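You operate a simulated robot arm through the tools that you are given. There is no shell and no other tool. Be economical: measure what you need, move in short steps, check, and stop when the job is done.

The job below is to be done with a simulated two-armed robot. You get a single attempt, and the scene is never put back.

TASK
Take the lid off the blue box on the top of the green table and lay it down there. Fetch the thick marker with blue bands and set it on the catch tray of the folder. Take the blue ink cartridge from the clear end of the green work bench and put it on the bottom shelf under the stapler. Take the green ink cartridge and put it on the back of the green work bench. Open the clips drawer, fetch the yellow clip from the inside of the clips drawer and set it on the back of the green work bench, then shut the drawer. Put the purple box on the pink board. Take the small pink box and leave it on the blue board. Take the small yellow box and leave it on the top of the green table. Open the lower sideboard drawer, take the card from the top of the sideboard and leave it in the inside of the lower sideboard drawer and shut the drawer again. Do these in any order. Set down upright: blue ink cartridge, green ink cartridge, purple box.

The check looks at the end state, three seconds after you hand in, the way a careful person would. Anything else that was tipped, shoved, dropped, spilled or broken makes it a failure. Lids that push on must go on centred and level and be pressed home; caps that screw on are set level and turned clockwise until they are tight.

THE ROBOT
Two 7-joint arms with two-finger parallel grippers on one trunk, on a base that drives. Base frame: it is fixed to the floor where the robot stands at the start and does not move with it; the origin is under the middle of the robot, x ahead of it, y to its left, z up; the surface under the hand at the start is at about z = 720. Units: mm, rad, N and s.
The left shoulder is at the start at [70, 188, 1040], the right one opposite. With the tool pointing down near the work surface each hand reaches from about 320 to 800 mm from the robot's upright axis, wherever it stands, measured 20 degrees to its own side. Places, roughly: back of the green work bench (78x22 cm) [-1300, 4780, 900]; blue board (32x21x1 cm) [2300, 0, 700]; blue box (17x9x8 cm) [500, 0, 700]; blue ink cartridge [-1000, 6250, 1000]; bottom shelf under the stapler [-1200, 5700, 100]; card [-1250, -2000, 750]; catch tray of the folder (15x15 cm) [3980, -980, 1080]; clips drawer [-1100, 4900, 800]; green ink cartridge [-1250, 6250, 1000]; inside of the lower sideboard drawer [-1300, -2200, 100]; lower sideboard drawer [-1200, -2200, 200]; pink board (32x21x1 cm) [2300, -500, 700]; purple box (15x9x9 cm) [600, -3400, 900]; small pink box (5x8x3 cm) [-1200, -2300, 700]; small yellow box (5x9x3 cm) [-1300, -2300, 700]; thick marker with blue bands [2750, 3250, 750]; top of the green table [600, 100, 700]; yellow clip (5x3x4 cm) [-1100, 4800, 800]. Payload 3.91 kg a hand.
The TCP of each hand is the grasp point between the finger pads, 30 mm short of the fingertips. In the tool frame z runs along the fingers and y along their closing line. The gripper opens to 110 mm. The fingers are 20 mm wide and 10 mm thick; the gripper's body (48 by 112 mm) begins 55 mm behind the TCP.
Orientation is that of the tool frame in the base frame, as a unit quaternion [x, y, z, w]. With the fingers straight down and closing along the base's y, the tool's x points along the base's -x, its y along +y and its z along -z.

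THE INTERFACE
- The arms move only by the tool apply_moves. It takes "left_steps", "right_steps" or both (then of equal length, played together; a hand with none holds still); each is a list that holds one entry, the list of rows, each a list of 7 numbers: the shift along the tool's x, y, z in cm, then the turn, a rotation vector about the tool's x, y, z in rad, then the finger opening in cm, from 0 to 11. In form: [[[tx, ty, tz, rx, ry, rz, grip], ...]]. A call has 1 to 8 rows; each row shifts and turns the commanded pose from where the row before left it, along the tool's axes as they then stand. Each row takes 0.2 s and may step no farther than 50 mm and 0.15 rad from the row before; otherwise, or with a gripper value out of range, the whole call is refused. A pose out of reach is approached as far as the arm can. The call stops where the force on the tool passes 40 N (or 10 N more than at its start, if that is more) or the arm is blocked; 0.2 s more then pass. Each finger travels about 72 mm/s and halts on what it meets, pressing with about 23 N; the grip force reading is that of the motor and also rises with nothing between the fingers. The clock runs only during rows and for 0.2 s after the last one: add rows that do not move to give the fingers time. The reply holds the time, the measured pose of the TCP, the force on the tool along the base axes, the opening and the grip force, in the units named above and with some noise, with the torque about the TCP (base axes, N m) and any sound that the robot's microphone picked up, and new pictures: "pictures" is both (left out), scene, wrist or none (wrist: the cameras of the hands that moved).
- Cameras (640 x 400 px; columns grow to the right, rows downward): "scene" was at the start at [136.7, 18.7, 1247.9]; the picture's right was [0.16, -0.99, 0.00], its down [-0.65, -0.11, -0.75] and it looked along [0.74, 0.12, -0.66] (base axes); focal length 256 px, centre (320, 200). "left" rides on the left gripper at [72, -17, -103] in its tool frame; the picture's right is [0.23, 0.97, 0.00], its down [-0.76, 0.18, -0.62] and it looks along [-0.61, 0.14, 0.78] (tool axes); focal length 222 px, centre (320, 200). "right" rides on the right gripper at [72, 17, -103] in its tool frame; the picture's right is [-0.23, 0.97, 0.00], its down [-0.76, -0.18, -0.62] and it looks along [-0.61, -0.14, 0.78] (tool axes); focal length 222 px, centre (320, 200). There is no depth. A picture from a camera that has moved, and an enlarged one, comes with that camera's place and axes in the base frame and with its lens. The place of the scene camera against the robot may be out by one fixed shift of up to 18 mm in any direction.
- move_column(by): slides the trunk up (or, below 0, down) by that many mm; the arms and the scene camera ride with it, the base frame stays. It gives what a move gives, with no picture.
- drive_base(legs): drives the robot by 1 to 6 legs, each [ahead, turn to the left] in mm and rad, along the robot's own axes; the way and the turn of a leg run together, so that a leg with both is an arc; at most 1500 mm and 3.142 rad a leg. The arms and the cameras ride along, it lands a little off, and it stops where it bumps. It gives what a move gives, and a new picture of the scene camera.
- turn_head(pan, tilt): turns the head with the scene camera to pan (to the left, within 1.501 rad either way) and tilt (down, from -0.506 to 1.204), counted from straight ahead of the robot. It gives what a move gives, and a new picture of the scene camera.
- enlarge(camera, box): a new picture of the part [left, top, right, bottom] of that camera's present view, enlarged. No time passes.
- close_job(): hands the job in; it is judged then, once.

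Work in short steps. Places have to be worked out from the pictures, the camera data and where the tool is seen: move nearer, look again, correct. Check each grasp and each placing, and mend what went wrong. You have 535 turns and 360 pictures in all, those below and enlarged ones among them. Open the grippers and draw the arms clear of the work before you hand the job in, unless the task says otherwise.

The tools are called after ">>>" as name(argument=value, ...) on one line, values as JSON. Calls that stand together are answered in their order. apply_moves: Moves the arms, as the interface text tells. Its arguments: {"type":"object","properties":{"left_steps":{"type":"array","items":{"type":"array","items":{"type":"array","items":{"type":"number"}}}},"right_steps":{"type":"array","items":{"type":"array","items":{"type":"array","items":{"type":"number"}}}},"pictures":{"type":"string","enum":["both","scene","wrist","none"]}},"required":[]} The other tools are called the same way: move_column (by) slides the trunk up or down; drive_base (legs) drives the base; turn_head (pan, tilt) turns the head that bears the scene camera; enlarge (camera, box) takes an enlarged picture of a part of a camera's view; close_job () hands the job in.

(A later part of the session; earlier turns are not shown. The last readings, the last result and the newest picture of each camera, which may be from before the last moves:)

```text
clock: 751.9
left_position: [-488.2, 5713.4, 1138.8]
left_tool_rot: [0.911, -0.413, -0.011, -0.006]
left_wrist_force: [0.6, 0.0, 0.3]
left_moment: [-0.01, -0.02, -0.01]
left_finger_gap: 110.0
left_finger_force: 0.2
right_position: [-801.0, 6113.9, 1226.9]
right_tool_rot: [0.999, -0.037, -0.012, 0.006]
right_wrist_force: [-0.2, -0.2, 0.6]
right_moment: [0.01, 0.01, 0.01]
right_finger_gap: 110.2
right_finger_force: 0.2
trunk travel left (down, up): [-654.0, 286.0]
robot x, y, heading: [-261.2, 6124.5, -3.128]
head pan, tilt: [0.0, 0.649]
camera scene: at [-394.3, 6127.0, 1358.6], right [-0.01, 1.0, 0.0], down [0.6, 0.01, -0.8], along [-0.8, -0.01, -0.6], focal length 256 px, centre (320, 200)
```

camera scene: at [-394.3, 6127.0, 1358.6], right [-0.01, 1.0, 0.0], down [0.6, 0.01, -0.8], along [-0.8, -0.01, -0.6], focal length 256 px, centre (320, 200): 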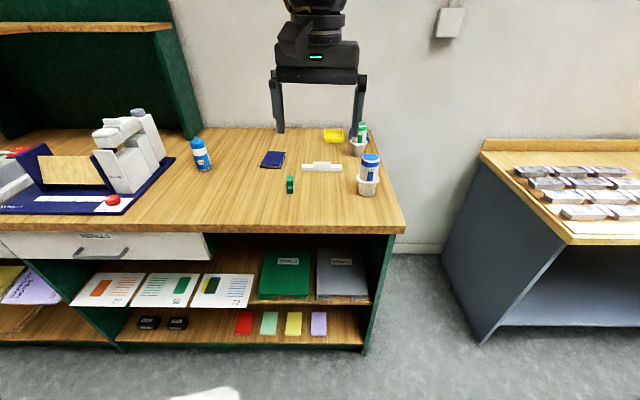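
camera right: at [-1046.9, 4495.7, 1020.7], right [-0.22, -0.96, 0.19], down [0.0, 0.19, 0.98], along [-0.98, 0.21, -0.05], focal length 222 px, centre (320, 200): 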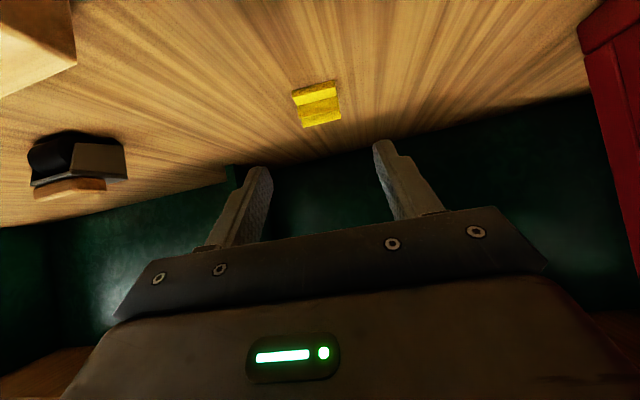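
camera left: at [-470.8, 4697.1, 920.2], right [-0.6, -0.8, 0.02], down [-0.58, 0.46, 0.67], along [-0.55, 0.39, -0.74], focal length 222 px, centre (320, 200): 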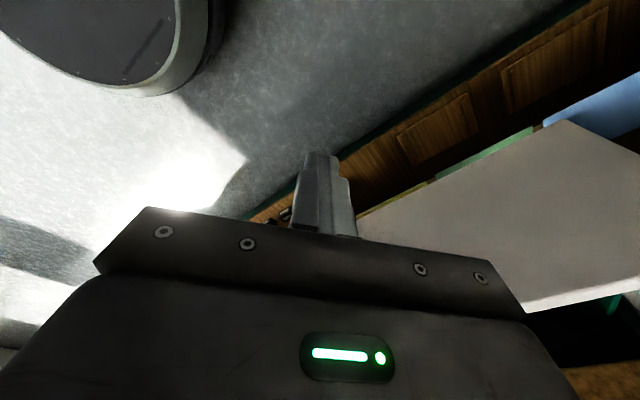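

I see blue and green cylinders in small stands at the right end. I zoom in.

>>> enlarge(camera="scene", box=[240, 110, 410, 216])

>>> enlarge(camera="scene", box=[110, 225, 400, 355])

```text
3.76 times, centred on (325, 163) of scene
camera zoom: at [-394.3, 6127.0, 1358.6], right [-0.01, 1.0, 0.0], down [0.6, 0.01, -0.8], along [-0.8, -0.01, -0.6], focal length 964 px, centre (301, 339)
```

zoom: 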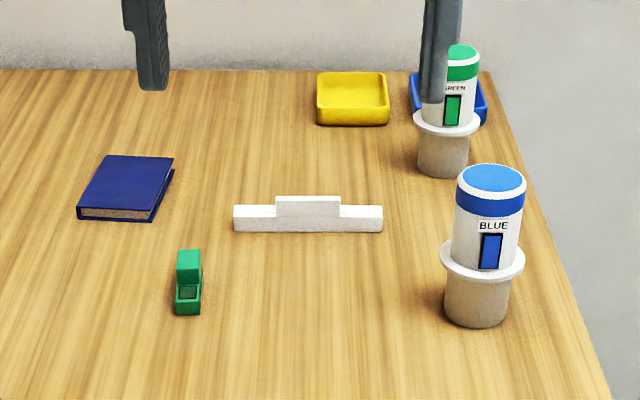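

```text
2.21 times, centred on (255, 290) of scene
camera zoom: at [-394.3, 6127.0, 1358.6], right [-0.01, 1.0, 0.0], down [0.6, 0.01, -0.8], along [-0.8, -0.01, -0.6], focal length 565 px, centre (463, 1)
```

zoom: 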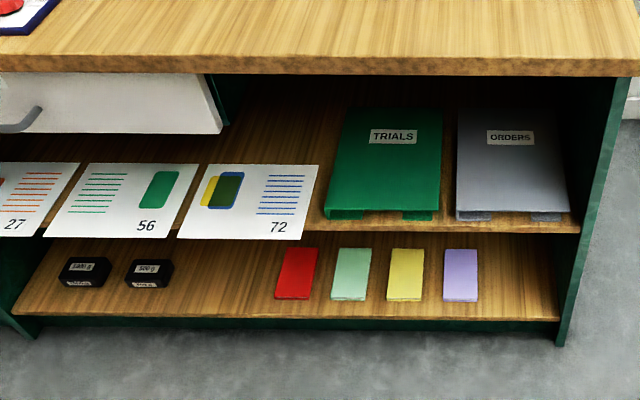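

Blue cartridge at (-1050, 6265), green at (-1302, 6262), both about 118 mm tall with a flange at half height. I line up the base with them and pitch the right hand 0.9 forward.

>>> apply_moves(right_steps=[[[0, 0, 0, 0, -0.15, 0, 8], [0, 0, 0, 0, -0.15, 0, 8], [0, 0, 0, 0, -0.15, 0, 8], [0, 0, 0, 0, -0.15, 0, 8], [0, 0, 0, 0, -0.15, 0, 8], [0, 0, 0, 0, -0.14, 0, 8], [0, 0, 0, 0, 0, 0, 8]]], pictures="none")

>>> drive_base(legs=[[0, -1.584], [138, 0], [0, 1.571], [180, 0]])

```text
clock: 753.5
left_position: [-488.2, 5715.7, 1138.3]
left_tool_rot: [0.911, -0.413, -0.012, -0.006]
left_wrist_force: [-1.1, 0.3, 0.2]
left_moment: [0.01, 0.0, 0.03]
left_finger_gap: 109.9
left_finger_force: 0.1
right_position: [-801.7, 6112.7, 1228.2]
right_tool_rot: [0.896, -0.035, -0.442, -0.01]
right_wrist_force: [-0.5, -0.6, 0.1]
right_moment: [0.01, -0.01, -0.04]
right_finger_gap: 79.8
right_finger_force: 0.0
trunk travel left (down, up): [-654.0, 286.0]
robot x, y, heading: [-261.2, 6121.4, -3.132]
head pan, tilt: [0.0, 0.649]
```

```text
clock: 763.7
left_position: [-670.4, 5858.8, 1139.0]
left_tool_rot: [0.907, -0.421, -0.011, -0.005]
left_wrist_force: [-0.8, 0.4, -0.1]
left_moment: [0.0, 0.0, -0.04]
left_finger_gap: 109.7
left_finger_force: 0.0
right_position: [-977.7, 6263.0, 1229.2]
right_tool_rot: [0.896, -0.044, -0.441, -0.015]
right_wrist_force: [-0.2, 0.1, -0.1]
right_moment: [-0.01, 0.01, -0.02]
right_finger_gap: 80.0
right_finger_force: 0.1
trunk travel left (down, up): [-654.0, 286.0]
robot x, y, heading: [-439.0, 6259.5, 3.132]
head pan, tilt: [0.0, 0.649]
camera scene: at [-569.3, 6268.8, 1358.7], right [0.01, 1.0, 0.0], down [0.6, 0.0, -0.8], along [-0.8, 0.01, -0.6], focal length 256 px, centre (320, 200)
```

scene: 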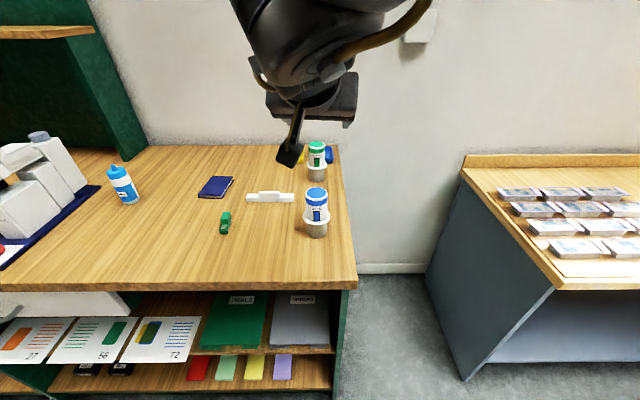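

I move forward 64 mm and lower with the trunk to just above the blue cartridge.

>>> apply_moves(right_steps=[[[-1.95, 0, 2.53, 0, 0, 0, 8], [-1.95, 0, 2.53, 0, 0, 0, 8], [0, 0, 0, 0, 0, 0, 8]]], pictures="none")

>>> move_column(by=-145)

>>> enlarge(camera="right", box=[160, 0, 480, 230])

```text
clock: 764.5
left_position: [-671.2, 5857.1, 1139.0]
left_tool_rot: [0.907, -0.421, -0.013, -0.005]
left_wrist_force: [0.4, -0.7, 0.7]
left_moment: [0.03, 0.0, -0.02]
left_finger_gap: 110.0
left_finger_force: 0.1
right_position: [-1041.1, 6267.7, 1229.3]
right_tool_rot: [0.895, -0.044, -0.443, -0.015]
right_wrist_force: [0.6, 0.2, 0.5]
right_moment: [0.01, -0.02, 0.0]
right_finger_gap: 80.1
right_finger_force: 0.1
trunk travel left (down, up): [-654.0, 286.0]
robot x, y, heading: [-436.0, 6264.0, 3.135]
head pan, tilt: [0.0, 0.649]
```

```text
clock: 766.2
left_position: [-672.3, 5858.3, 993.2]
left_tool_rot: [0.907, -0.422, -0.011, -0.006]
left_wrist_force: [0.5, 0.9, 0.2]
left_moment: [-0.03, 0.03, 0.0]
left_finger_gap: 110.1
left_finger_force: 0.1
right_position: [-1042.2, 6268.7, 1082.5]
right_tool_rot: [0.896, -0.044, -0.441, -0.014]
right_wrist_force: [0.5, -0.3, 0.0]
right_moment: [-0.01, -0.02, 0.0]
right_finger_gap: 79.8
right_finger_force: 0.2
trunk travel left (down, up): [-509.0, 431.0]
robot x, y, heading: [-433.6, 6260.7, 3.131]
head pan, tilt: [0.0, 0.649]
```

```text
1.74 times, centred on (320, 115) of right
camera zoom: at [-918.3, 6238.7, 1088.5], right [-0.23, -0.95, 0.19], down [0.05, 0.19, 0.98], along [-0.97, 0.23, 0.0], focal length 386 px, centre (320, 348)
```

zoom: 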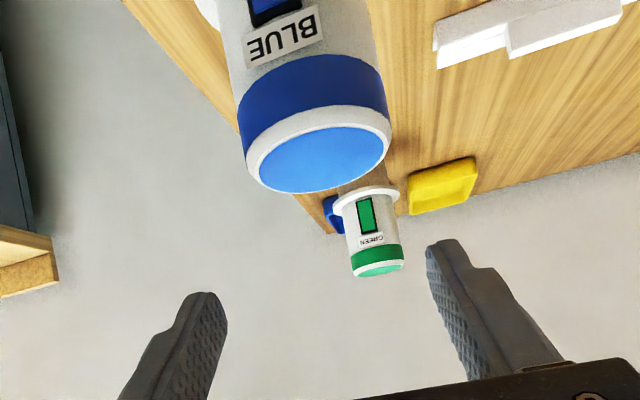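

The blue cylinder's axis is near (-1065, 6261). I adjust 15 mm forward and 8 mm sideways, then lower 86 mm.

>>> apply_moves(right_steps=[[[-0.92, 0.8, 1.19, 0, 0, 0, 8], [0, 0, 0, 0, 0, 0, 8]]], pictures="none")

>>> move_column(by=-60)

>>> enlarge(camera="right", box=[160, 0, 480, 230])

```text
clock: 766.8
left_position: [-670.5, 5858.3, 993.8]
left_tool_rot: [0.907, -0.421, -0.012, -0.006]
left_wrist_force: [-0.2, -0.1, 0.8]
left_moment: [0.0, 0.03, 0.02]
left_finger_gap: 110.0
left_finger_force: 0.1
right_position: [-1057.6, 6262.3, 1084.0]
right_tool_rot: [0.896, -0.045, -0.442, -0.015]
right_wrist_force: [-0.1, -0.9, 0.2]
right_moment: [-0.01, -0.01, 0.01]
right_finger_gap: 79.8
right_finger_force: 0.0
trunk travel left (down, up): [-509.0, 431.0]
robot x, y, heading: [-439.7, 6266.9, 3.13]
head pan, tilt: [0.0, 0.649]
```

```text
clock: 767.8
left_position: [-671.9, 5857.2, 934.3]
left_tool_rot: [0.907, -0.421, -0.011, -0.006]
left_wrist_force: [-0.6, 0.5, 0.0]
left_moment: [-0.02, 0.01, 0.01]
left_finger_gap: 109.7
left_finger_force: 0.1
right_position: [-1057.2, 6262.4, 1023.6]
right_tool_rot: [0.896, -0.045, -0.441, -0.016]
right_wrist_force: [0.3, 0.1, 0.8]
right_moment: [-0.02, 0.03, 0.02]
right_finger_gap: 79.9
right_finger_force: 0.0
trunk travel left (down, up): [-449.0, 491.0]
robot x, y, heading: [-438.0, 6264.1, 3.134]
head pan, tilt: [0.0, 0.649]
```

```text
1.74 times, centred on (320, 115) of right
camera zoom: at [-933.7, 6232.6, 1028.6], right [-0.23, -0.95, 0.19], down [0.05, 0.19, 0.98], along [-0.97, 0.23, 0.0], focal length 386 px, centre (320, 348)
```

zoom: 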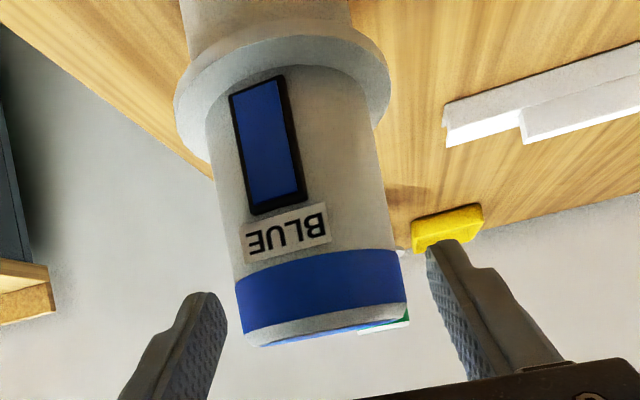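

Centred. I lower 27 mm and close.

>>> move_column(by=-27)

>>> apply_moves(right_steps=[[[0, 0, 0, 0, 0, 0, 3.5], [0, 0, 0, 0, 0, 0, 3.5], [0, 0, 0, 0, 0, 0, 3.5]]], pictures="none")

>>> move_column(by=60)

```text
clock: 768.5
left_position: [-672.2, 5857.8, 905.7]
left_tool_rot: [0.907, -0.422, -0.012, -0.006]
left_wrist_force: [0.8, -0.8, 0.5]
left_moment: [-0.01, 0.0, -0.01]
left_finger_gap: 109.8
left_finger_force: 0.0
right_position: [-1056.6, 6262.8, 995.0]
right_tool_rot: [0.896, -0.044, -0.441, -0.014]
right_wrist_force: [0.2, 0.9, -0.6]
right_moment: [-0.04, -0.01, 0.02]
right_finger_gap: 80.0
right_finger_force: 0.0
trunk travel left (down, up): [-422.0, 518.0]
robot x, y, heading: [-440.5, 6263.3, 3.134]
head pan, tilt: [0.0, 0.649]
```

```text
clock: 769.3
left_position: [-673.3, 5858.3, 906.7]
left_tool_rot: [0.907, -0.421, -0.012, -0.006]
left_wrist_force: [-0.4, -0.6, -0.1]
left_moment: [0.04, 0.01, 0.0]
left_finger_gap: 110.0
left_finger_force: 0.0
right_position: [-1056.9, 6261.4, 996.8]
right_tool_rot: [0.897, -0.043, -0.441, -0.014]
right_wrist_force: [-0.8, -0.3, 1.1]
right_moment: [0.02, 0.08, 0.0]
right_finger_gap: 51.2
right_finger_force: 23.1
trunk travel left (down, up): [-422.0, 518.0]
robot x, y, heading: [-437.0, 6263.0, 3.132]
head pan, tilt: [0.0, 0.649]
```

```text
clock: 770.3
left_position: [-672.0, 5858.7, 965.7]
left_tool_rot: [0.907, -0.421, -0.011, -0.007]
left_wrist_force: [0.7, -0.3, 0.2]
left_moment: [-0.03, 0.0, -0.01]
left_finger_gap: 110.1
left_finger_force: 0.1
right_position: [-1058.2, 6262.4, 1056.7]
right_tool_rot: [0.896, -0.045, -0.442, -0.016]
right_wrist_force: [-0.3, 0.8, -1.1]
right_moment: [0.06, 0.0, 0.02]
right_finger_gap: 51.2
right_finger_force: 22.8
trunk travel left (down, up): [-482.0, 458.0]
robot x, y, heading: [-431.1, 6263.6, 3.135]
head pan, tilt: [0.0, 0.649]
```

Blue cartridge held (51 mm). I back off and move along the bench to y≈5430, in front of the gap on the bottom shelf below the stapler.

>>> drive_base(legs=[[-330, 0], [0, 1.58], [833, 0], [0, -1.571]])

>>> move_column(by=-400)

>>> move_column(by=-82)

>>> apply_moves(right_steps=[[[3.5, -2, 2.7, 0, 0, 0, 3.5], [3.5, -2, 2.7, 0, 0, 0, 3.5], [3.5, -2, 2.7, 0, 0, 0, 3.5], [3.5, -2, 2.7, 0, 0, 0, 3.5], [3.5, -2, 2.7, 0, 0, 0, 3.5], [0, 0, 0, 0, 0, 0, 3.5]]], pictures="scene")

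```text
clock: 784.2
left_position: [-342.8, 5013.7, 966.3]
left_tool_rot: [0.908, -0.42, -0.012, -0.006]
left_wrist_force: [0.6, -0.3, 0.0]
left_moment: [-0.01, -0.04, 0.01]
left_finger_gap: 110.0
left_finger_force: 0.1
right_position: [-729.0, 5416.4, 1055.5]
right_tool_rot: [0.896, -0.043, -0.442, -0.015]
right_wrist_force: [0.0, 0.8, -2.5]
right_moment: [0.01, -0.01, 0.02]
right_finger_gap: 51.6
right_finger_force: 22.9
trunk travel left (down, up): [-482.0, 458.0]
robot x, y, heading: [-108.3, 5423.3, 3.136]
head pan, tilt: [0.0, 0.649]
camera scene: at [-242.8, 5424.3, 1186.5], right [0.0, 1.0, 0.0], down [0.6, 0.0, -0.8], along [-0.8, 0.0, -0.6], focal length 256 px, centre (320, 200)
```

scene: 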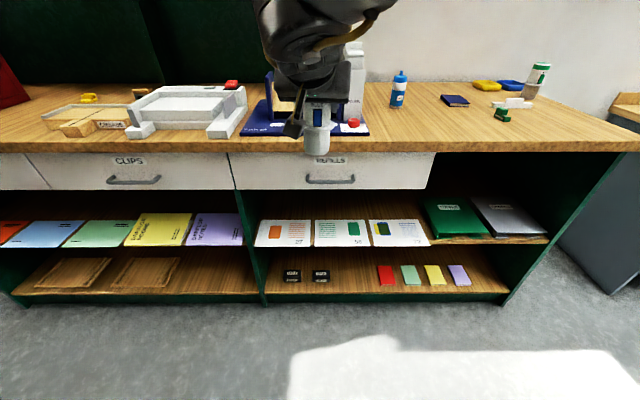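

```text
clock: 788.0
left_position: [-343.0, 5013.8, 567.7]
left_tool_rot: [0.908, -0.419, -0.011, -0.006]
left_wrist_force: [0.8, 0.2, -0.2]
left_moment: [-0.01, -0.06, -0.04]
left_finger_gap: 110.0
left_finger_force: 0.0
right_position: [-728.8, 5415.7, 656.0]
right_tool_rot: [0.896, -0.043, -0.442, -0.014]
right_wrist_force: [0.6, -0.7, -0.9]
right_moment: [0.01, 0.04, 0.0]
right_finger_gap: 51.3
right_finger_force: 22.5
trunk travel left (down, up): [-82.0, 858.0]
robot x, y, heading: [-106.4, 5423.0, 3.134]
head pan, tilt: [0.0, 0.649]
```

```text
clock: 789.2
left_position: [-342.2, 5013.5, 484.9]
left_tool_rot: [0.908, -0.42, -0.011, -0.006]
left_wrist_force: [0.4, 0.0, 0.2]
left_moment: [0.03, -0.02, -0.01]
left_finger_gap: 110.1
left_finger_force: 0.0
right_position: [-729.2, 5416.8, 573.9]
right_tool_rot: [0.896, -0.043, -0.441, -0.014]
right_wrist_force: [0.5, 1.1, -1.1]
right_moment: [-0.02, 0.02, -0.02]
right_finger_gap: 50.9
right_finger_force: 23.1
trunk travel left (down, up): [0.0, 940.0]
robot x, y, heading: [-107.7, 5418.8, 3.135]
head pan, tilt: [0.0, 0.649]
```

```text
clock: 790.6
left_position: [-342.5, 5013.4, 485.3]
left_tool_rot: [0.907, -0.42, -0.012, -0.006]
left_wrist_force: [0.2, 0.1, 0.5]
left_moment: [0.06, -0.02, -0.05]
left_finger_gap: 110.1
left_finger_force: 0.0
right_position: [-719.1, 5513.7, 349.7]
right_tool_rot: [0.896, -0.044, -0.441, -0.014]
right_wrist_force: [0.1, 0.4, -2.3]
right_moment: [-0.03, 0.01, 0.0]
right_finger_gap: 50.9
right_finger_force: 22.7
trunk travel left (down, up): [0.0, 940.0]
robot x, y, heading: [-111.2, 5419.4, 3.132]
head pan, tilt: [0.0, 0.649]
camera scene: at [-242.6, 5424.8, 704.5], right [0.0, 1.0, 0.0], down [0.6, 0.0, -0.8], along [-0.8, 0.0, -0.6], focal length 256 px, centre (320, 200)
```

scene: 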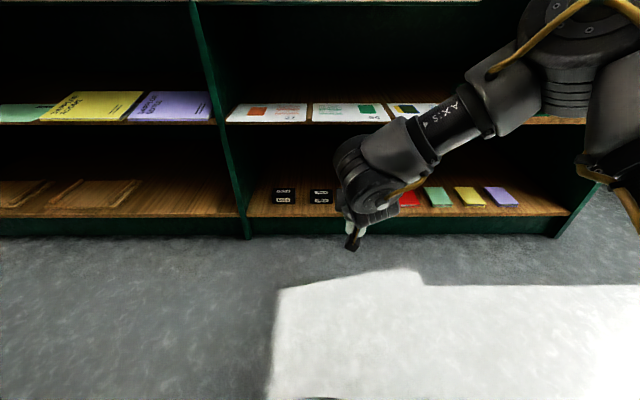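

The arm works at this low height. The free gap on the shelf is centred at y≈5590. I lower to z≈240 and shift to y≈5585.

>>> apply_moves(right_steps=[[[2.9, -2.4, 2.24, 0, 0, 0, 3.5], [2.9, -2.4, 2.24, 0, 0, 0, 3.5], [2.7, -2.4, 2.0, 0, 0, 0, 3.5], [0, 0, 0, 0, 0, 0, 3.5]]], pictures="wrist")

```text
clock: 791.6
left_position: [-342.5, 5013.5, 486.1]
left_tool_rot: [0.907, -0.42, -0.012, -0.007]
left_wrist_force: [0.4, -1.0, 0.7]
left_moment: [0.01, 0.01, 0.0]
left_finger_gap: 110.1
left_finger_force: 0.0
right_position: [-716.1, 5586.0, 242.4]
right_tool_rot: [0.896, -0.043, -0.441, -0.014]
right_wrist_force: [-0.5, 0.4, -1.2]
right_moment: [0.02, 0.02, -0.02]
right_finger_gap: 51.3
right_finger_force: 23.2
trunk travel left (down, up): [0.0, 940.0]
robot x, y, heading: [-107.7, 5420.1, 3.139]
head pan, tilt: [0.0, 0.649]
camera right: at [-591.8, 5556.1, 248.2], right [-0.22, -0.96, 0.19], down [0.05, 0.19, 0.98], along [-0.97, 0.23, 0.0], focal length 222 px, centre (320, 200)
```

right: 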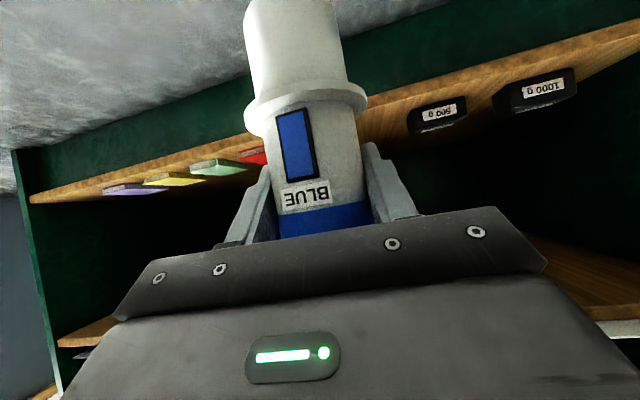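

The shelf top is near z≈130, so I raise 35 mm for clearance, then drive the cartridge in over the shelf.

>>> apply_moves(right_steps=[[[-2.8, 0, -2.14, 0, 0, 0, 3.5], [0, 0, 0, 0, 0, 0, 3.5]]], pictures="none")

>>> drive_base(legs=[[200, 0], [95, 0]])

>>> enlarge(camera="right", box=[0, 0, 640, 400])

```text
clock: 792.2
left_position: [-343.6, 5013.8, 484.9]
left_tool_rot: [0.907, -0.421, -0.012, -0.007]
left_wrist_force: [-0.1, -0.1, -0.7]
left_moment: [-0.02, -0.01, 0.02]
left_finger_gap: 110.1
left_finger_force: 0.0
right_position: [-716.2, 5585.1, 278.6]
right_tool_rot: [0.896, -0.044, -0.441, -0.015]
right_wrist_force: [-0.4, -0.7, -1.4]
right_moment: [0.03, 0.0, -0.01]
right_finger_gap: 51.0
right_finger_force: 23.1
trunk travel left (down, up): [0.0, 940.0]
robot x, y, heading: [-108.8, 5418.8, 3.138]
head pan, tilt: [0.0, 0.649]
```

```text
clock: 794.5
left_position: [-635.6, 5015.2, 484.3]
left_tool_rot: [0.907, -0.42, -0.011, -0.006]
left_wrist_force: [0.0, 0.4, -0.1]
left_moment: [0.01, -0.03, 0.01]
left_finger_gap: 110.2
left_finger_force: 0.1
right_position: [-1008.9, 5587.5, 278.8]
right_tool_rot: [0.896, -0.043, -0.441, -0.014]
right_wrist_force: [-0.7, -0.7, -1.6]
right_moment: [0.01, -0.01, 0.0]
right_finger_gap: 51.1
right_finger_force: 22.7
trunk travel left (down, up): [0.0, 940.0]
robot x, y, heading: [-402.5, 5418.7, 3.135]
head pan, tilt: [0.0, 0.649]
camera scene: at [-535.7, 5426.5, 704.6], right [0.01, 1.0, 0.0], down [0.6, 0.0, -0.8], along [-0.8, 0.0, -0.6], focal length 256 px, centre (320, 200)
```

scene: 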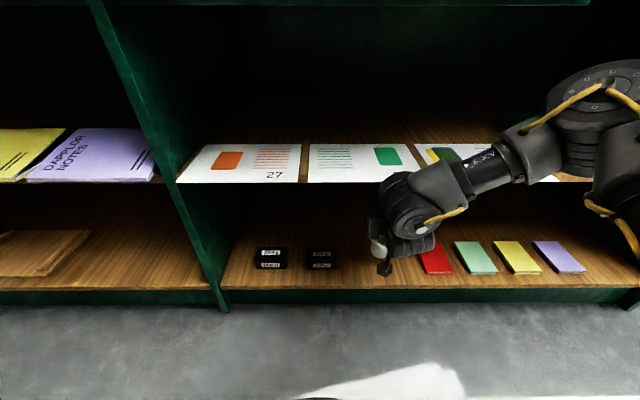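

```text
1.00 times, centred on (320, 200) of right (not enlarged: the box is as wide or as high as the picture)
camera zoom: at [-885.2, 5558.2, 284.3], right [-0.23, -0.95, 0.19], down [0.05, 0.19, 0.98], along [-0.97, 0.23, 0.0], focal length 222 px, centre (320, 200)
```

zoom: 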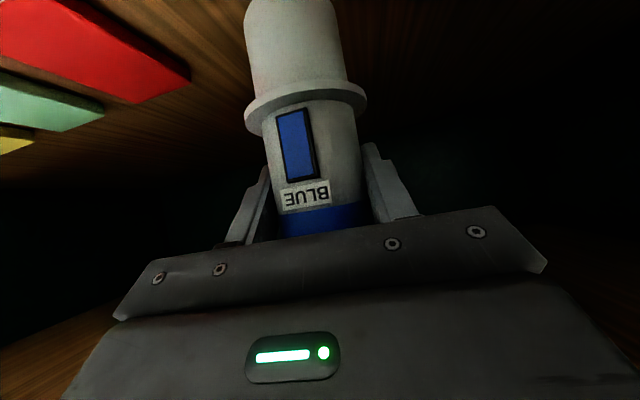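

The cartridge hangs over the gap, clear of its neighbours. I lower slowly until contact.

>>> apply_moves(right_steps=[[[1.6, 0, 1.2, 0, 0, 0, 3.5], [1.2, 0, 0.9, 0, 0, 0, 3.5], [0.4, 0, 0.3, 0, 0, 0, 3.5], [0.4, 0, 0.3, 0, 0, 0, 3.5], [0.4, 0, 0.3, 0, 0, 0, 3.5], [0.4, 0, 0.3, 0, 0, 0, 3.5], [0, 0, 0, 0, 0, 0, 3.5]]], pictures="none")

```text
clock: 796.1
left_position: [-634.0, 5014.8, 485.6]
left_tool_rot: [0.907, -0.421, -0.013, -0.006]
left_wrist_force: [-0.1, 0.3, -0.8]
left_moment: [0.01, 0.03, 0.01]
left_finger_gap: 110.1
left_finger_force: 0.1
right_position: [-1008.2, 5587.1, 226.4]
right_tool_rot: [0.896, -0.042, -0.442, -0.012]
right_wrist_force: [3.1, 0.1, 13.3]
right_moment: [0.31, -0.33, -0.06]
right_finger_gap: 50.9
right_finger_force: 23.2
trunk travel left (down, up): [0.0, 940.0]
robot x, y, heading: [-407.6, 5418.9, 3.136]
head pan, tilt: [0.0, 0.649]
```

Contact at 13 N. I open and withdraw backward and up.

>>> apply_moves(right_steps=[[[0, 0, 0, 0, 0, 0, 6.5], [0, 0, 0, 0, 0, 0, 8], [0, 0, -1, 0, 0, 0, 8], [0, 0, -3, 0, 0, 0, 8], [0, 0, -4, 0, 0, 0, 8], [0, 0, -4, 0, 0, 0, 8]]], pictures="wrist")

```text
clock: 797.5
left_position: [-636.6, 5015.0, 485.0]
left_tool_rot: [0.907, -0.421, -0.012, -0.006]
left_wrist_force: [0.2, 0.8, -0.1]
left_moment: [0.0, -0.04, 0.02]
left_finger_gap: 109.9
left_finger_force: 0.0
right_position: [-914.0, 5578.6, 297.8]
right_tool_rot: [0.896, -0.043, -0.442, -0.015]
right_wrist_force: [-0.8, 0.5, -0.8]
right_moment: [-0.02, 0.01, 0.01]
right_finger_gap: 79.9
right_finger_force: 0.1
trunk travel left (down, up): [0.0, 940.0]
robot x, y, heading: [-402.4, 5423.0, 3.135]
head pan, tilt: [0.0, 0.649]
camera right: at [-789.9, 5550.1, 302.0], right [-0.23, -0.96, 0.19], down [0.05, 0.19, 0.98], along [-0.97, 0.23, 0.0], focal length 222 px, centre (320, 200)
```

right: 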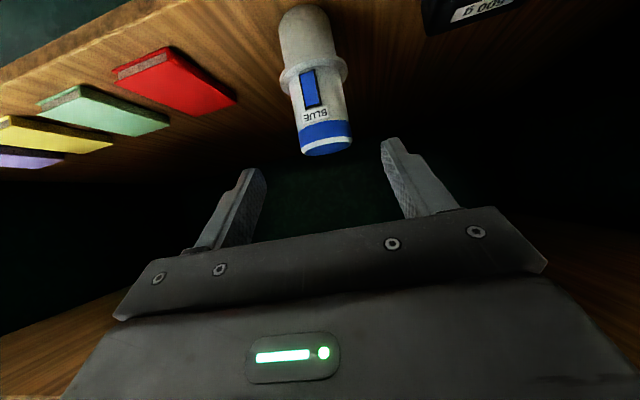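

Blue stands upright on the bottom shelf. I back off, raise, and go for the green cartridge.

>>> drive_base(legs=[[-300, 0]])

>>> move_column(by=400)

>>> move_column(by=250)

>>> apply_moves(right_steps=[[[-2.6, 3, -2, 0, 0, 0, 8], [-2.6, 3, -2, 0, 0, 0, 8], [-2.6, 3, -2, 0, 0, 0, 8], [-2.6, 3, -2, 0, 0, 0, 8], [-2.4, 3, 2, 0, 0, 0, 8], [0, 0, 0, 0, 0, 0, 8]]], pictures="none")

>>> drive_base(legs=[[0, -1.565], [843, 0], [0, 1.571], [330, 0]])

```text
clock: 799.6
left_position: [-332.9, 5014.1, 484.3]
left_tool_rot: [0.908, -0.419, -0.012, -0.006]
left_wrist_force: [-0.5, -1.0, 0.5]
left_moment: [-0.03, 0.02, -0.01]
left_finger_gap: 109.9
left_finger_force: 0.0
right_position: [-610.0, 5575.7, 297.6]
right_tool_rot: [0.896, -0.041, -0.441, -0.013]
right_wrist_force: [0.0, -0.5, -0.9]
right_moment: [0.02, -0.01, 0.03]
right_finger_gap: 80.2
right_finger_force: 0.0
trunk travel left (down, up): [0.0, 940.0]
robot x, y, heading: [-98.2, 5418.5, 3.136]
head pan, tilt: [0.0, 0.649]
camera scene: at [-232.7, 5424.8, 704.6], right [0.0, 1.0, 0.0], down [0.6, 0.0, -0.8], along [-0.8, 0.0, -0.6], focal length 256 px, centre (320, 200)
```

scene: 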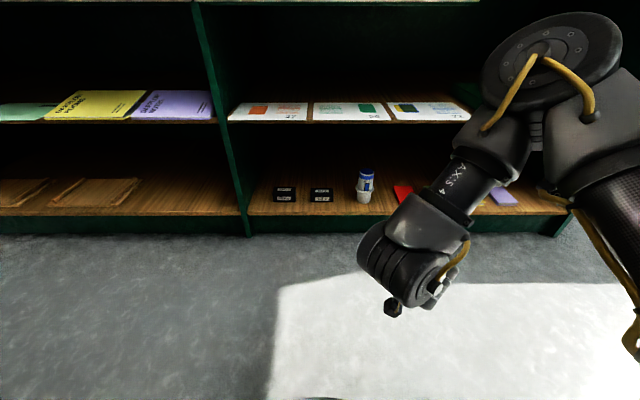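

```text
clock: 803.4
left_position: [-331.5, 5013.0, 884.4]
left_tool_rot: [0.908, -0.419, -0.011, -0.006]
left_wrist_force: [0.1, 0.4, -0.2]
left_moment: [0.01, 0.03, -0.02]
left_finger_gap: 110.2
left_finger_force: 0.1
right_position: [-612.8, 5575.4, 696.3]
right_tool_rot: [0.896, -0.043, -0.442, -0.015]
right_wrist_force: [-0.5, -0.1, 0.0]
right_moment: [0.03, -0.01, -0.02]
right_finger_gap: 80.1
right_finger_force: 0.0
trunk travel left (down, up): [-400.0, 540.0]
robot x, y, heading: [-99.7, 5418.4, 3.141]
head pan, tilt: [0.0, 0.649]
```

```text
clock: 806.0
left_position: [-332.2, 5013.6, 1134.2]
left_tool_rot: [0.908, -0.419, -0.012, -0.006]
left_wrist_force: [0.0, -0.9, 1.2]
left_moment: [0.0, 0.03, 0.01]
left_finger_gap: 110.0
left_finger_force: 0.0
right_position: [-611.8, 5576.0, 946.3]
right_tool_rot: [0.896, -0.042, -0.441, -0.014]
right_wrist_force: [0.1, 0.5, -0.6]
right_moment: [-0.03, -0.01, 0.02]
right_finger_gap: 79.9
right_finger_force: 0.1
trunk travel left (down, up): [-650.0, 290.0]
robot x, y, heading: [-100.8, 5420.6, 3.139]
head pan, tilt: [0.0, 0.649]
```

```text
clock: 807.4
left_position: [-330.9, 5014.4, 1135.1]
left_tool_rot: [0.908, -0.419, -0.012, -0.006]
left_wrist_force: [0.7, 0.8, -0.3]
left_moment: [0.01, 0.0, -0.03]
left_finger_gap: 110.1
left_finger_force: 0.1
right_position: [-654.2, 5431.7, 1085.9]
right_tool_rot: [0.896, -0.042, -0.441, -0.013]
right_wrist_force: [-0.1, 0.9, -0.5]
right_moment: [0.03, -0.01, 0.03]
right_finger_gap: 79.8
right_finger_force: 0.1
trunk travel left (down, up): [-650.0, 290.0]
robot x, y, heading: [-98.3, 5420.8, 3.138]
head pan, tilt: [0.0, 0.649]
```

```text
clock: 821.3
left_position: [-667.4, 5847.2, 1134.2]
left_tool_rot: [0.912, -0.41, -0.012, -0.006]
left_wrist_force: [0.7, -1.0, -0.1]
left_moment: [-0.01, -0.01, 0.03]
left_finger_gap: 109.9
left_finger_force: 0.1
right_position: [-997.8, 6257.6, 1087.0]
right_tool_rot: [0.897, -0.033, -0.442, -0.01]
right_wrist_force: [-0.8, -0.9, 0.1]
right_moment: [0.03, -0.01, 0.02]
right_finger_gap: 79.7
right_finger_force: 0.0
trunk travel left (down, up): [-650.0, 290.0]
robot x, y, heading: [-444.4, 6256.9, -3.125]
head pan, tilt: [0.0, 0.649]
camera scene: at [-575.9, 6259.8, 1354.6], right [-0.02, 1.0, 0.0], down [0.6, 0.01, -0.8], along [-0.8, -0.01, -0.6], focal length 256 px, centre (320, 200)
```

scene: 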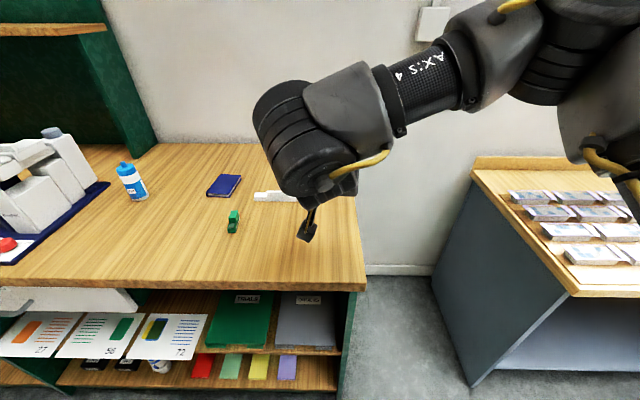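

I drive 85 mm closer and extend over to the green cartridge.

>>> drive_base(legs=[[85, 0]])

>>> apply_moves(right_steps=[[[-2.5, 0, 3.3, 0, 0, 0, 8], [-2.5, 0, 3.3, 0, 0, 0, 8], [-2.5, 0, 3.3, 0, 0, 0, 8], [-2.5, 0, 3.3, 0, 0, 0, 8], [-2.3, 0, 3, 0, 0, 0, 8], [0, 0, 0, 0, 0, 0, 8]]], pictures="wrist")

```text
clock: 822.4
left_position: [-751.9, 5846.1, 1135.3]
left_tool_rot: [0.912, -0.41, -0.011, -0.007]
left_wrist_force: [-0.3, 0.4, -0.4]
left_moment: [-0.01, -0.03, -0.01]
left_finger_gap: 109.9
left_finger_force: 0.0
right_position: [-1083.7, 6256.3, 1085.5]
right_tool_rot: [0.897, -0.032, -0.442, -0.009]
right_wrist_force: [0.6, -0.2, -0.1]
right_moment: [0.03, -0.02, 0.02]
right_finger_gap: 79.9
right_finger_force: 0.0
trunk travel left (down, up): [-650.0, 290.0]
robot x, y, heading: [-527.1, 6255.6, -3.122]
head pan, tilt: [0.0, 0.649]
camera scene: at [-660.9, 6258.2, 1354.6], right [-0.02, 1.0, 0.0], down [0.6, 0.01, -0.8], along [-0.8, -0.01, -0.6], focal length 256 px, centre (320, 200)
```

scene: 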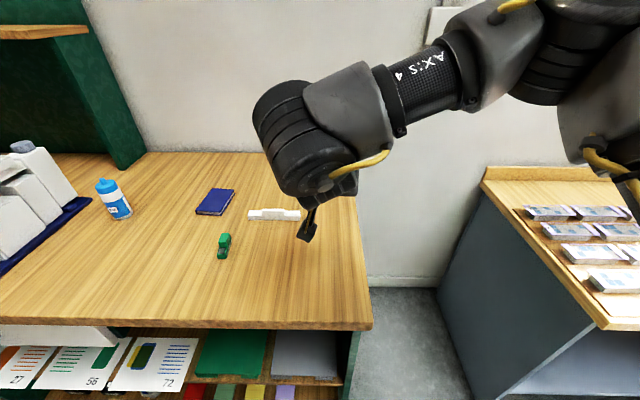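

```text
clock: 823.8
left_position: [-749.1, 5845.2, 1134.6]
left_tool_rot: [0.912, -0.41, -0.012, -0.005]
left_wrist_force: [0.3, -0.6, -0.4]
left_moment: [0.0, 0.02, 0.0]
left_finger_gap: 110.2
left_finger_force: 0.1
right_position: [-1276.0, 6268.1, 1084.8]
right_tool_rot: [0.896, -0.034, -0.442, -0.009]
right_wrist_force: [0.1, 0.2, 1.0]
right_moment: [0.04, 0.01, 0.03]
right_finger_gap: 80.0
right_finger_force: 0.0
right hand out of reach, approached as far as the arm can: row 5
trunk travel left (down, up): [-650.0, 290.0]
robot x, y, heading: [-524.3, 6256.4, -3.126]
head pan, tilt: [0.0, 0.649]
camera right: at [-1151.3, 6241.8, 1090.2], right [-0.2, -0.96, 0.19], down [0.04, 0.19, 0.98], along [-0.98, 0.21, 0.0], focal length 222 px, centre (320, 200)
```

right: 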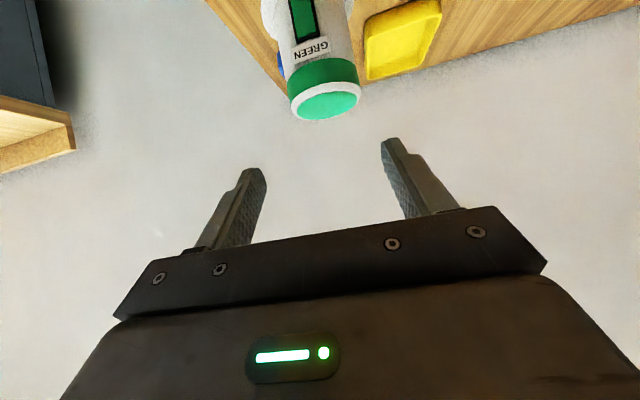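

It needs about 30 mm more reach. I creep 20 mm closer and turn the base right by 0.1, which favours this arm.

>>> drive_base(legs=[[20, 0], [0, -0.1]])

>>> apply_moves(right_steps=[[[0, 3.5, 0, 0, 0, 0, 8], [0, 3.5, 0, 0, 0, 0, 8], [-1.2, 1, 1.6, 0, 0, 0, 8], [-1.2, 0, 1.6, 0, 0, 0, 8], [0, 0, 0, 0, 0, 0, 8]]], pictures="wrist")

```text
clock: 825.1
left_position: [-810.6, 5867.4, 1136.7]
left_tool_rot: [0.891, -0.454, -0.013, -0.006]
left_wrist_force: [-0.1, -0.4, -0.5]
left_moment: [-0.02, 0.03, 0.04]
left_finger_gap: 110.1
left_finger_force: 0.2
right_position: [-1289.8, 6342.5, 1084.2]
right_tool_rot: [0.893, -0.079, -0.442, -0.031]
right_wrist_force: [0.5, 0.3, 0.2]
right_moment: [-0.03, 0.02, 0.0]
right_finger_gap: 79.9
right_finger_force: 0.0
trunk travel left (down, up): [-650.0, 290.0]
robot x, y, heading: [-547.1, 6255.4, 3.061]
head pan, tilt: [0.0, 0.649]
camera scene: at [-678.3, 6271.0, 1354.8], right [0.08, 1.0, 0.0], down [0.6, -0.05, -0.8], along [-0.79, 0.07, -0.6], focal length 256 px, centre (320, 200)
```

scene: 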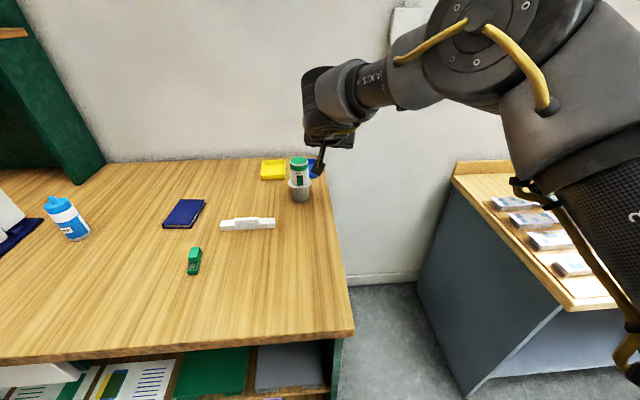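

```text
clock: 826.3
left_position: [-811.1, 5869.3, 1135.0]
left_tool_rot: [0.891, -0.454, -0.012, -0.006]
left_wrist_force: [-0.3, -0.2, -0.1]
left_moment: [-0.02, 0.0, -0.03]
left_finger_gap: 109.9
left_finger_force: 0.1
right_position: [-1301.9, 6284.9, 1081.4]
right_tool_rot: [0.893, -0.088, -0.441, -0.03]
right_wrist_force: [-1.1, 1.1, 0.2]
right_moment: [0.0, 0.01, 0.04]
right_finger_gap: 79.9
right_finger_force: 0.1
right hand out of reach, approached as far as the arm can: row 2, 3, 4
trunk travel left (down, up): [-650.0, 290.0]
robot x, y, heading: [-546.0, 6255.8, 3.06]
head pan, tilt: [0.0, 0.649]
camera right: at [-1180.7, 6243.5, 1087.6], right [-0.31, -0.93, 0.2], down [0.07, 0.19, 0.98], along [-0.95, 0.32, 0.0], focal length 222 px, centre (320, 200)
```

right: 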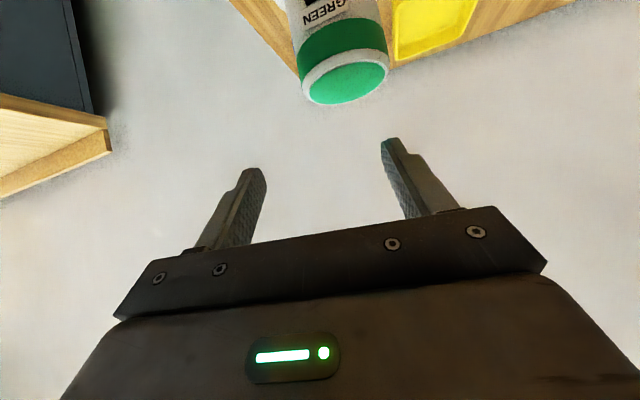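

Green axis at (-1325, 6259). A small base turn of +0.034 centres the fingers on it.

>>> drive_base(legs=[[0, 0.034]])

>>> move_column(by=-55)

>>> enlarge(camera="right", box=[160, 0, 480, 230])

```text
clock: 827.1
left_position: [-798.7, 5861.2, 1135.4]
left_tool_rot: [0.898, -0.44, -0.011, -0.005]
left_wrist_force: [1.0, -1.4, -0.1]
left_moment: [0.0, 0.01, -0.02]
left_finger_gap: 109.7
left_finger_force: 0.0
right_position: [-1303.4, 6258.9, 1081.0]
right_tool_rot: [0.894, -0.071, -0.441, -0.022]
right_wrist_force: [-0.7, -0.5, 0.4]
right_moment: [-0.03, 0.0, 0.0]
right_finger_gap: 80.0
right_finger_force: 0.1
trunk travel left (down, up): [-650.0, 290.0]
robot x, y, heading: [-546.7, 6259.9, 3.098]
head pan, tilt: [0.0, 0.649]
camera scene: at [-681.1, 6268.2, 1354.5], right [0.05, 1.0, 0.0], down [0.6, -0.03, -0.8], along [-0.8, 0.04, -0.61], focal length 256 px, centre (320, 200)
```

scene: 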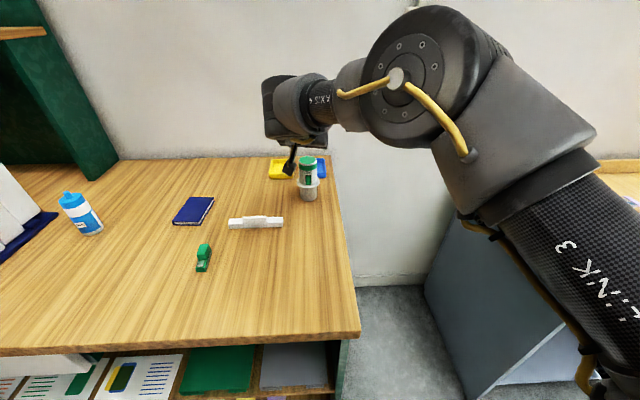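

```text
clock: 828.0
left_position: [-797.3, 5860.8, 1080.5]
left_tool_rot: [0.898, -0.44, -0.012, -0.005]
left_wrist_force: [0.6, -0.2, 0.4]
left_moment: [-0.04, 0.02, -0.01]
left_finger_gap: 109.9
left_finger_force: 0.1
right_position: [-1302.2, 6260.1, 1025.9]
right_tool_rot: [0.894, -0.074, -0.441, -0.023]
right_wrist_force: [-0.2, 0.8, -0.7]
right_moment: [0.03, -0.01, -0.02]
right_finger_gap: 80.0
right_finger_force: 0.0
trunk travel left (down, up): [-595.0, 345.0]
robot x, y, heading: [-548.0, 6256.2, 3.098]
head pan, tilt: [0.0, 0.649]
```

```text
1.74 times, centred on (320, 115) of right
camera zoom: at [-1180.4, 6223.3, 1031.9], right [-0.28, -0.94, 0.2], down [0.06, 0.2, 0.98], along [-0.96, 0.29, 0.0], focal length 386 px, centre (320, 348)
```

zoom: 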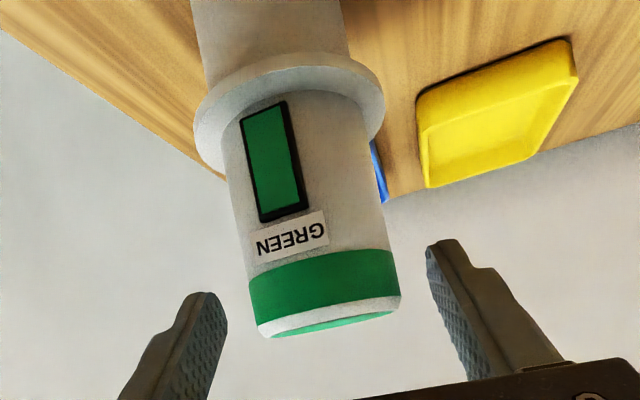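

The cylinder is about 25 mm beyond the TCP. I try to extend 10 mm more, then lower to grip height.

>>> apply_moves(right_steps=[[[-0.6, 0, 0.8, 0, 0, 0, 8], [-0.6, 0, 0.8, 0, 0, 0, 8], [0, 0, 0, 0, 0, 0, 8]]], pictures="none")

```text
clock: 828.9
left_position: [-797.7, 5860.8, 1080.0]
left_tool_rot: [0.898, -0.44, -0.011, -0.007]
left_wrist_force: [0.3, 0.3, 0.7]
left_moment: [-0.02, 0.0, 0.02]
left_finger_gap: 109.9
left_finger_force: 0.0
right_position: [-1303.0, 6259.0, 1026.4]
right_tool_rot: [0.894, -0.072, -0.441, -0.022]
right_wrist_force: [-0.3, 0.1, -0.7]
right_moment: [0.0, -0.01, 0.02]
right_finger_gap: 80.1
right_finger_force: 0.0
right hand out of reach, approached as far as the arm can: row 1, 2
trunk travel left (down, up): [-595.0, 345.0]
robot x, y, heading: [-545.6, 6256.2, 3.096]
head pan, tilt: [0.0, 0.649]
```

At the arm's limit; I creep the base 12 mm.

>>> drive_base(legs=[[12, 0]])

>>> move_column(by=-33)

>>> apply_moves(right_steps=[[[0, 0, 0, 0, 0, 0, 3.5], [0, 0, 0, 0, 0, 0, 3.5], [0, 0, 0, 0, 0, 0, 3.5]]], pictures="wrist")

```text
clock: 829.6
left_position: [-807.4, 5860.3, 1080.6]
left_tool_rot: [0.898, -0.44, -0.013, -0.006]
left_wrist_force: [0.6, 0.4, 0.0]
left_moment: [-0.03, 0.01, -0.01]
left_finger_gap: 110.0
left_finger_force: 0.1
right_position: [-1312.4, 6260.1, 1027.9]
right_tool_rot: [0.894, -0.072, -0.442, -0.022]
right_wrist_force: [1.1, 0.1, -0.2]
right_moment: [0.07, -0.03, 0.02]
right_finger_gap: 79.8
right_finger_force: 0.0
trunk travel left (down, up): [-595.0, 345.0]
robot x, y, heading: [-562.3, 6254.6, 3.094]
head pan, tilt: [0.0, 0.649]
camera scene: at [-690.3, 6267.3, 1299.9], right [0.05, 1.0, 0.0], down [0.6, -0.03, -0.8], along [-0.8, 0.04, -0.6], focal length 256 px, centre (320, 200)
```

scene: 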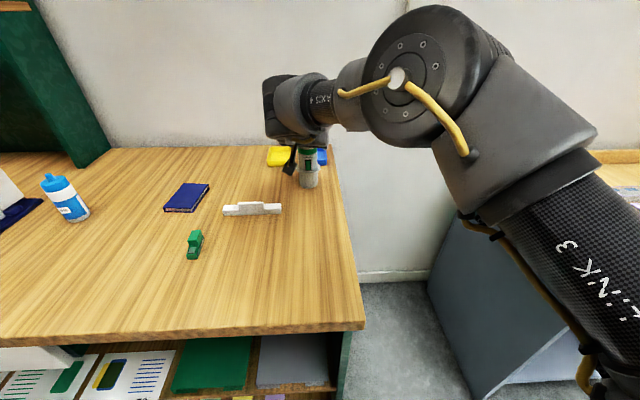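

```text
clock: 830.4
left_position: [-810.7, 5861.4, 1047.6]
left_tool_rot: [0.898, -0.439, -0.012, -0.005]
left_wrist_force: [0.5, -0.6, 0.3]
left_moment: [0.0, 0.02, -0.01]
left_finger_gap: 109.9
left_finger_force: 0.0
right_position: [-1314.6, 6260.6, 993.1]
right_tool_rot: [0.894, -0.075, -0.441, -0.023]
right_wrist_force: [0.3, 0.2, 0.7]
right_moment: [-0.02, 0.04, 0.03]
right_finger_gap: 79.9
right_finger_force: 0.1
trunk travel left (down, up): [-562.0, 378.0]
robot x, y, heading: [-557.6, 6255.8, 3.093]
head pan, tilt: [0.0, 0.649]
```

```text
clock: 831.2
left_position: [-810.5, 5859.8, 1046.2]
left_tool_rot: [0.898, -0.439, -0.011, -0.006]
left_wrist_force: [0.2, -0.4, -0.8]
left_moment: [-0.03, -0.04, -0.03]
left_finger_gap: 110.3
left_finger_force: 0.1
right_position: [-1314.3, 6260.7, 993.4]
right_tool_rot: [0.894, -0.073, -0.442, -0.021]
right_wrist_force: [-1.2, 0.3, 0.7]
right_moment: [0.08, 0.09, 0.03]
right_finger_gap: 51.3
right_finger_force: 23.1
trunk travel left (down, up): [-562.0, 378.0]
robot x, y, heading: [-559.5, 6255.1, 3.094]
head pan, tilt: [0.0, 0.649]
camera right: at [-1192.6, 6223.7, 999.2], right [-0.28, -0.94, 0.2], down [0.06, 0.2, 0.98], along [-0.96, 0.29, 0.0], focal length 222 px, centre (320, 200)
```

right: 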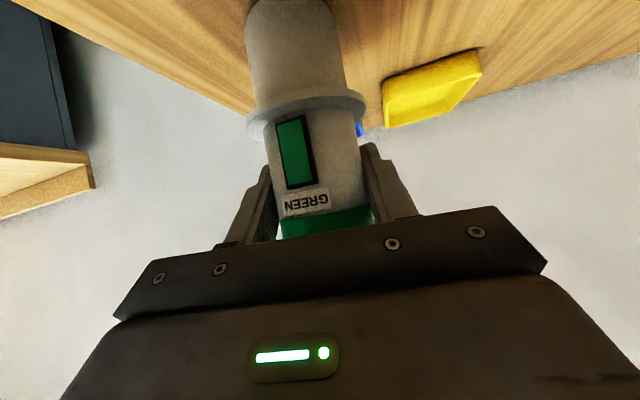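

Green gripped at 51 mm. I lift, retract the arm and drive to the bench's back lane at y≈4655.

>>> move_column(by=120)

>>> apply_moves(right_steps=[[[2.5, 0, -3.3, 0, 0, 0, 3.5], [2.5, 0, -3.3, 0, 0, 0, 3.5], [2.5, 0, -3.3, 0, 0, 0, 3.5], [2.5, 0, -3.3, 0, 0, 0, 3.5], [2.5, 0, -3.3, 0, 0, 0, 3.5], [0, 0, 0, 0, 0, 0, 3.5]]], pictures="wrist")

>>> drive_base(legs=[[-350, 0], [0, 1.618], [800, 0], [800, 0], [0, -1.571]])

```text
clock: 832.7
left_position: [-810.6, 5861.0, 1166.2]
left_tool_rot: [0.899, -0.439, -0.011, -0.007]
left_wrist_force: [0.1, -0.6, 0.6]
left_moment: [0.01, 0.0, 0.0]
left_finger_gap: 110.2
left_finger_force: 0.1
right_position: [-1313.6, 6259.3, 1113.2]
right_tool_rot: [0.894, -0.073, -0.441, -0.022]
right_wrist_force: [0.0, 0.0, -2.3]
right_moment: [0.03, -0.01, -0.08]
right_finger_gap: 51.3
right_finger_force: 23.2
trunk travel left (down, up): [-682.0, 258.0]
robot x, y, heading: [-561.0, 6257.1, 3.095]
head pan, tilt: [0.0, 0.649]
```

```text
clock: 834.1
left_position: [-809.7, 5861.6, 1165.7]
left_tool_rot: [0.898, -0.439, -0.012, -0.006]
left_wrist_force: [-0.7, -0.3, -0.5]
left_moment: [0.02, 0.0, 0.0]
left_finger_gap: 110.0
left_finger_force: 0.1
right_position: [-1118.1, 6241.2, 1112.2]
right_tool_rot: [0.897, -0.089, -0.432, -0.019]
right_wrist_force: [0.2, -0.7, -1.2]
right_moment: [-0.03, -0.04, 0.03]
right_finger_gap: 51.0
right_finger_force: 22.8
trunk travel left (down, up): [-682.0, 258.0]
robot x, y, heading: [-561.1, 6255.0, 3.095]
head pan, tilt: [0.0, 0.649]
camera right: at [-996.5, 6201.5, 1121.0], right [-0.31, -0.92, 0.22], down [0.05, 0.21, 0.98], along [-0.95, 0.31, -0.02], focal length 222 px, centre (320, 200)
```

right: 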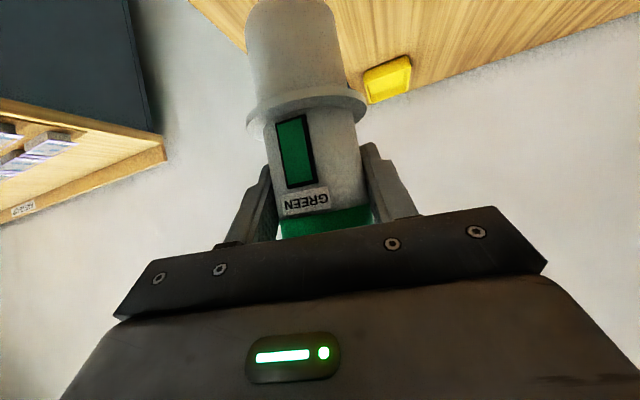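

```text
clock: 851.9
left_position: [-413.2, 4239.0, 1166.2]
left_tool_rot: [0.91, -0.413, -0.011, -0.005]
left_wrist_force: [-0.5, -0.5, 0.6]
left_moment: [0.0, 0.0, 0.02]
left_finger_gap: 109.9
left_finger_force: 0.0
right_position: [-741.4, 4599.1, 1124.6]
right_tool_rot: [0.896, -0.063, -0.44, -0.001]
right_wrist_force: [-0.4, -0.3, -2.3]
right_moment: [-0.01, 0.0, -0.01]
right_finger_gap: 51.0
right_finger_force: 23.2
trunk travel left (down, up): [-682.0, 258.0]
robot x, y, heading: [-187.4, 4648.0, -3.137]
head pan, tilt: [0.0, 0.649]
camera scene: at [-318.8, 4651.3, 1386.5], right [-0.01, 1.0, 0.0], down [0.6, 0.01, -0.8], along [-0.8, -0.01, -0.6], focal length 256 px, centre (320, 200)
```

scene: 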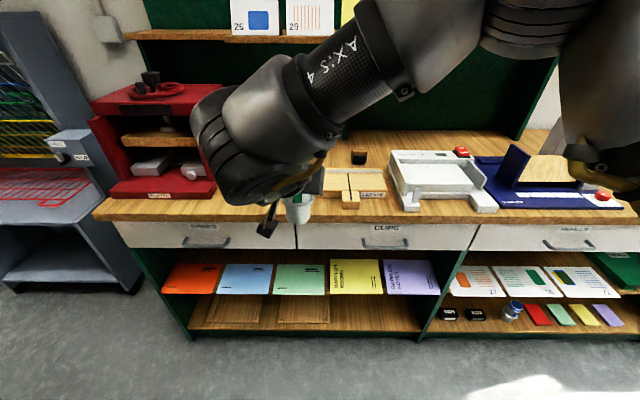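

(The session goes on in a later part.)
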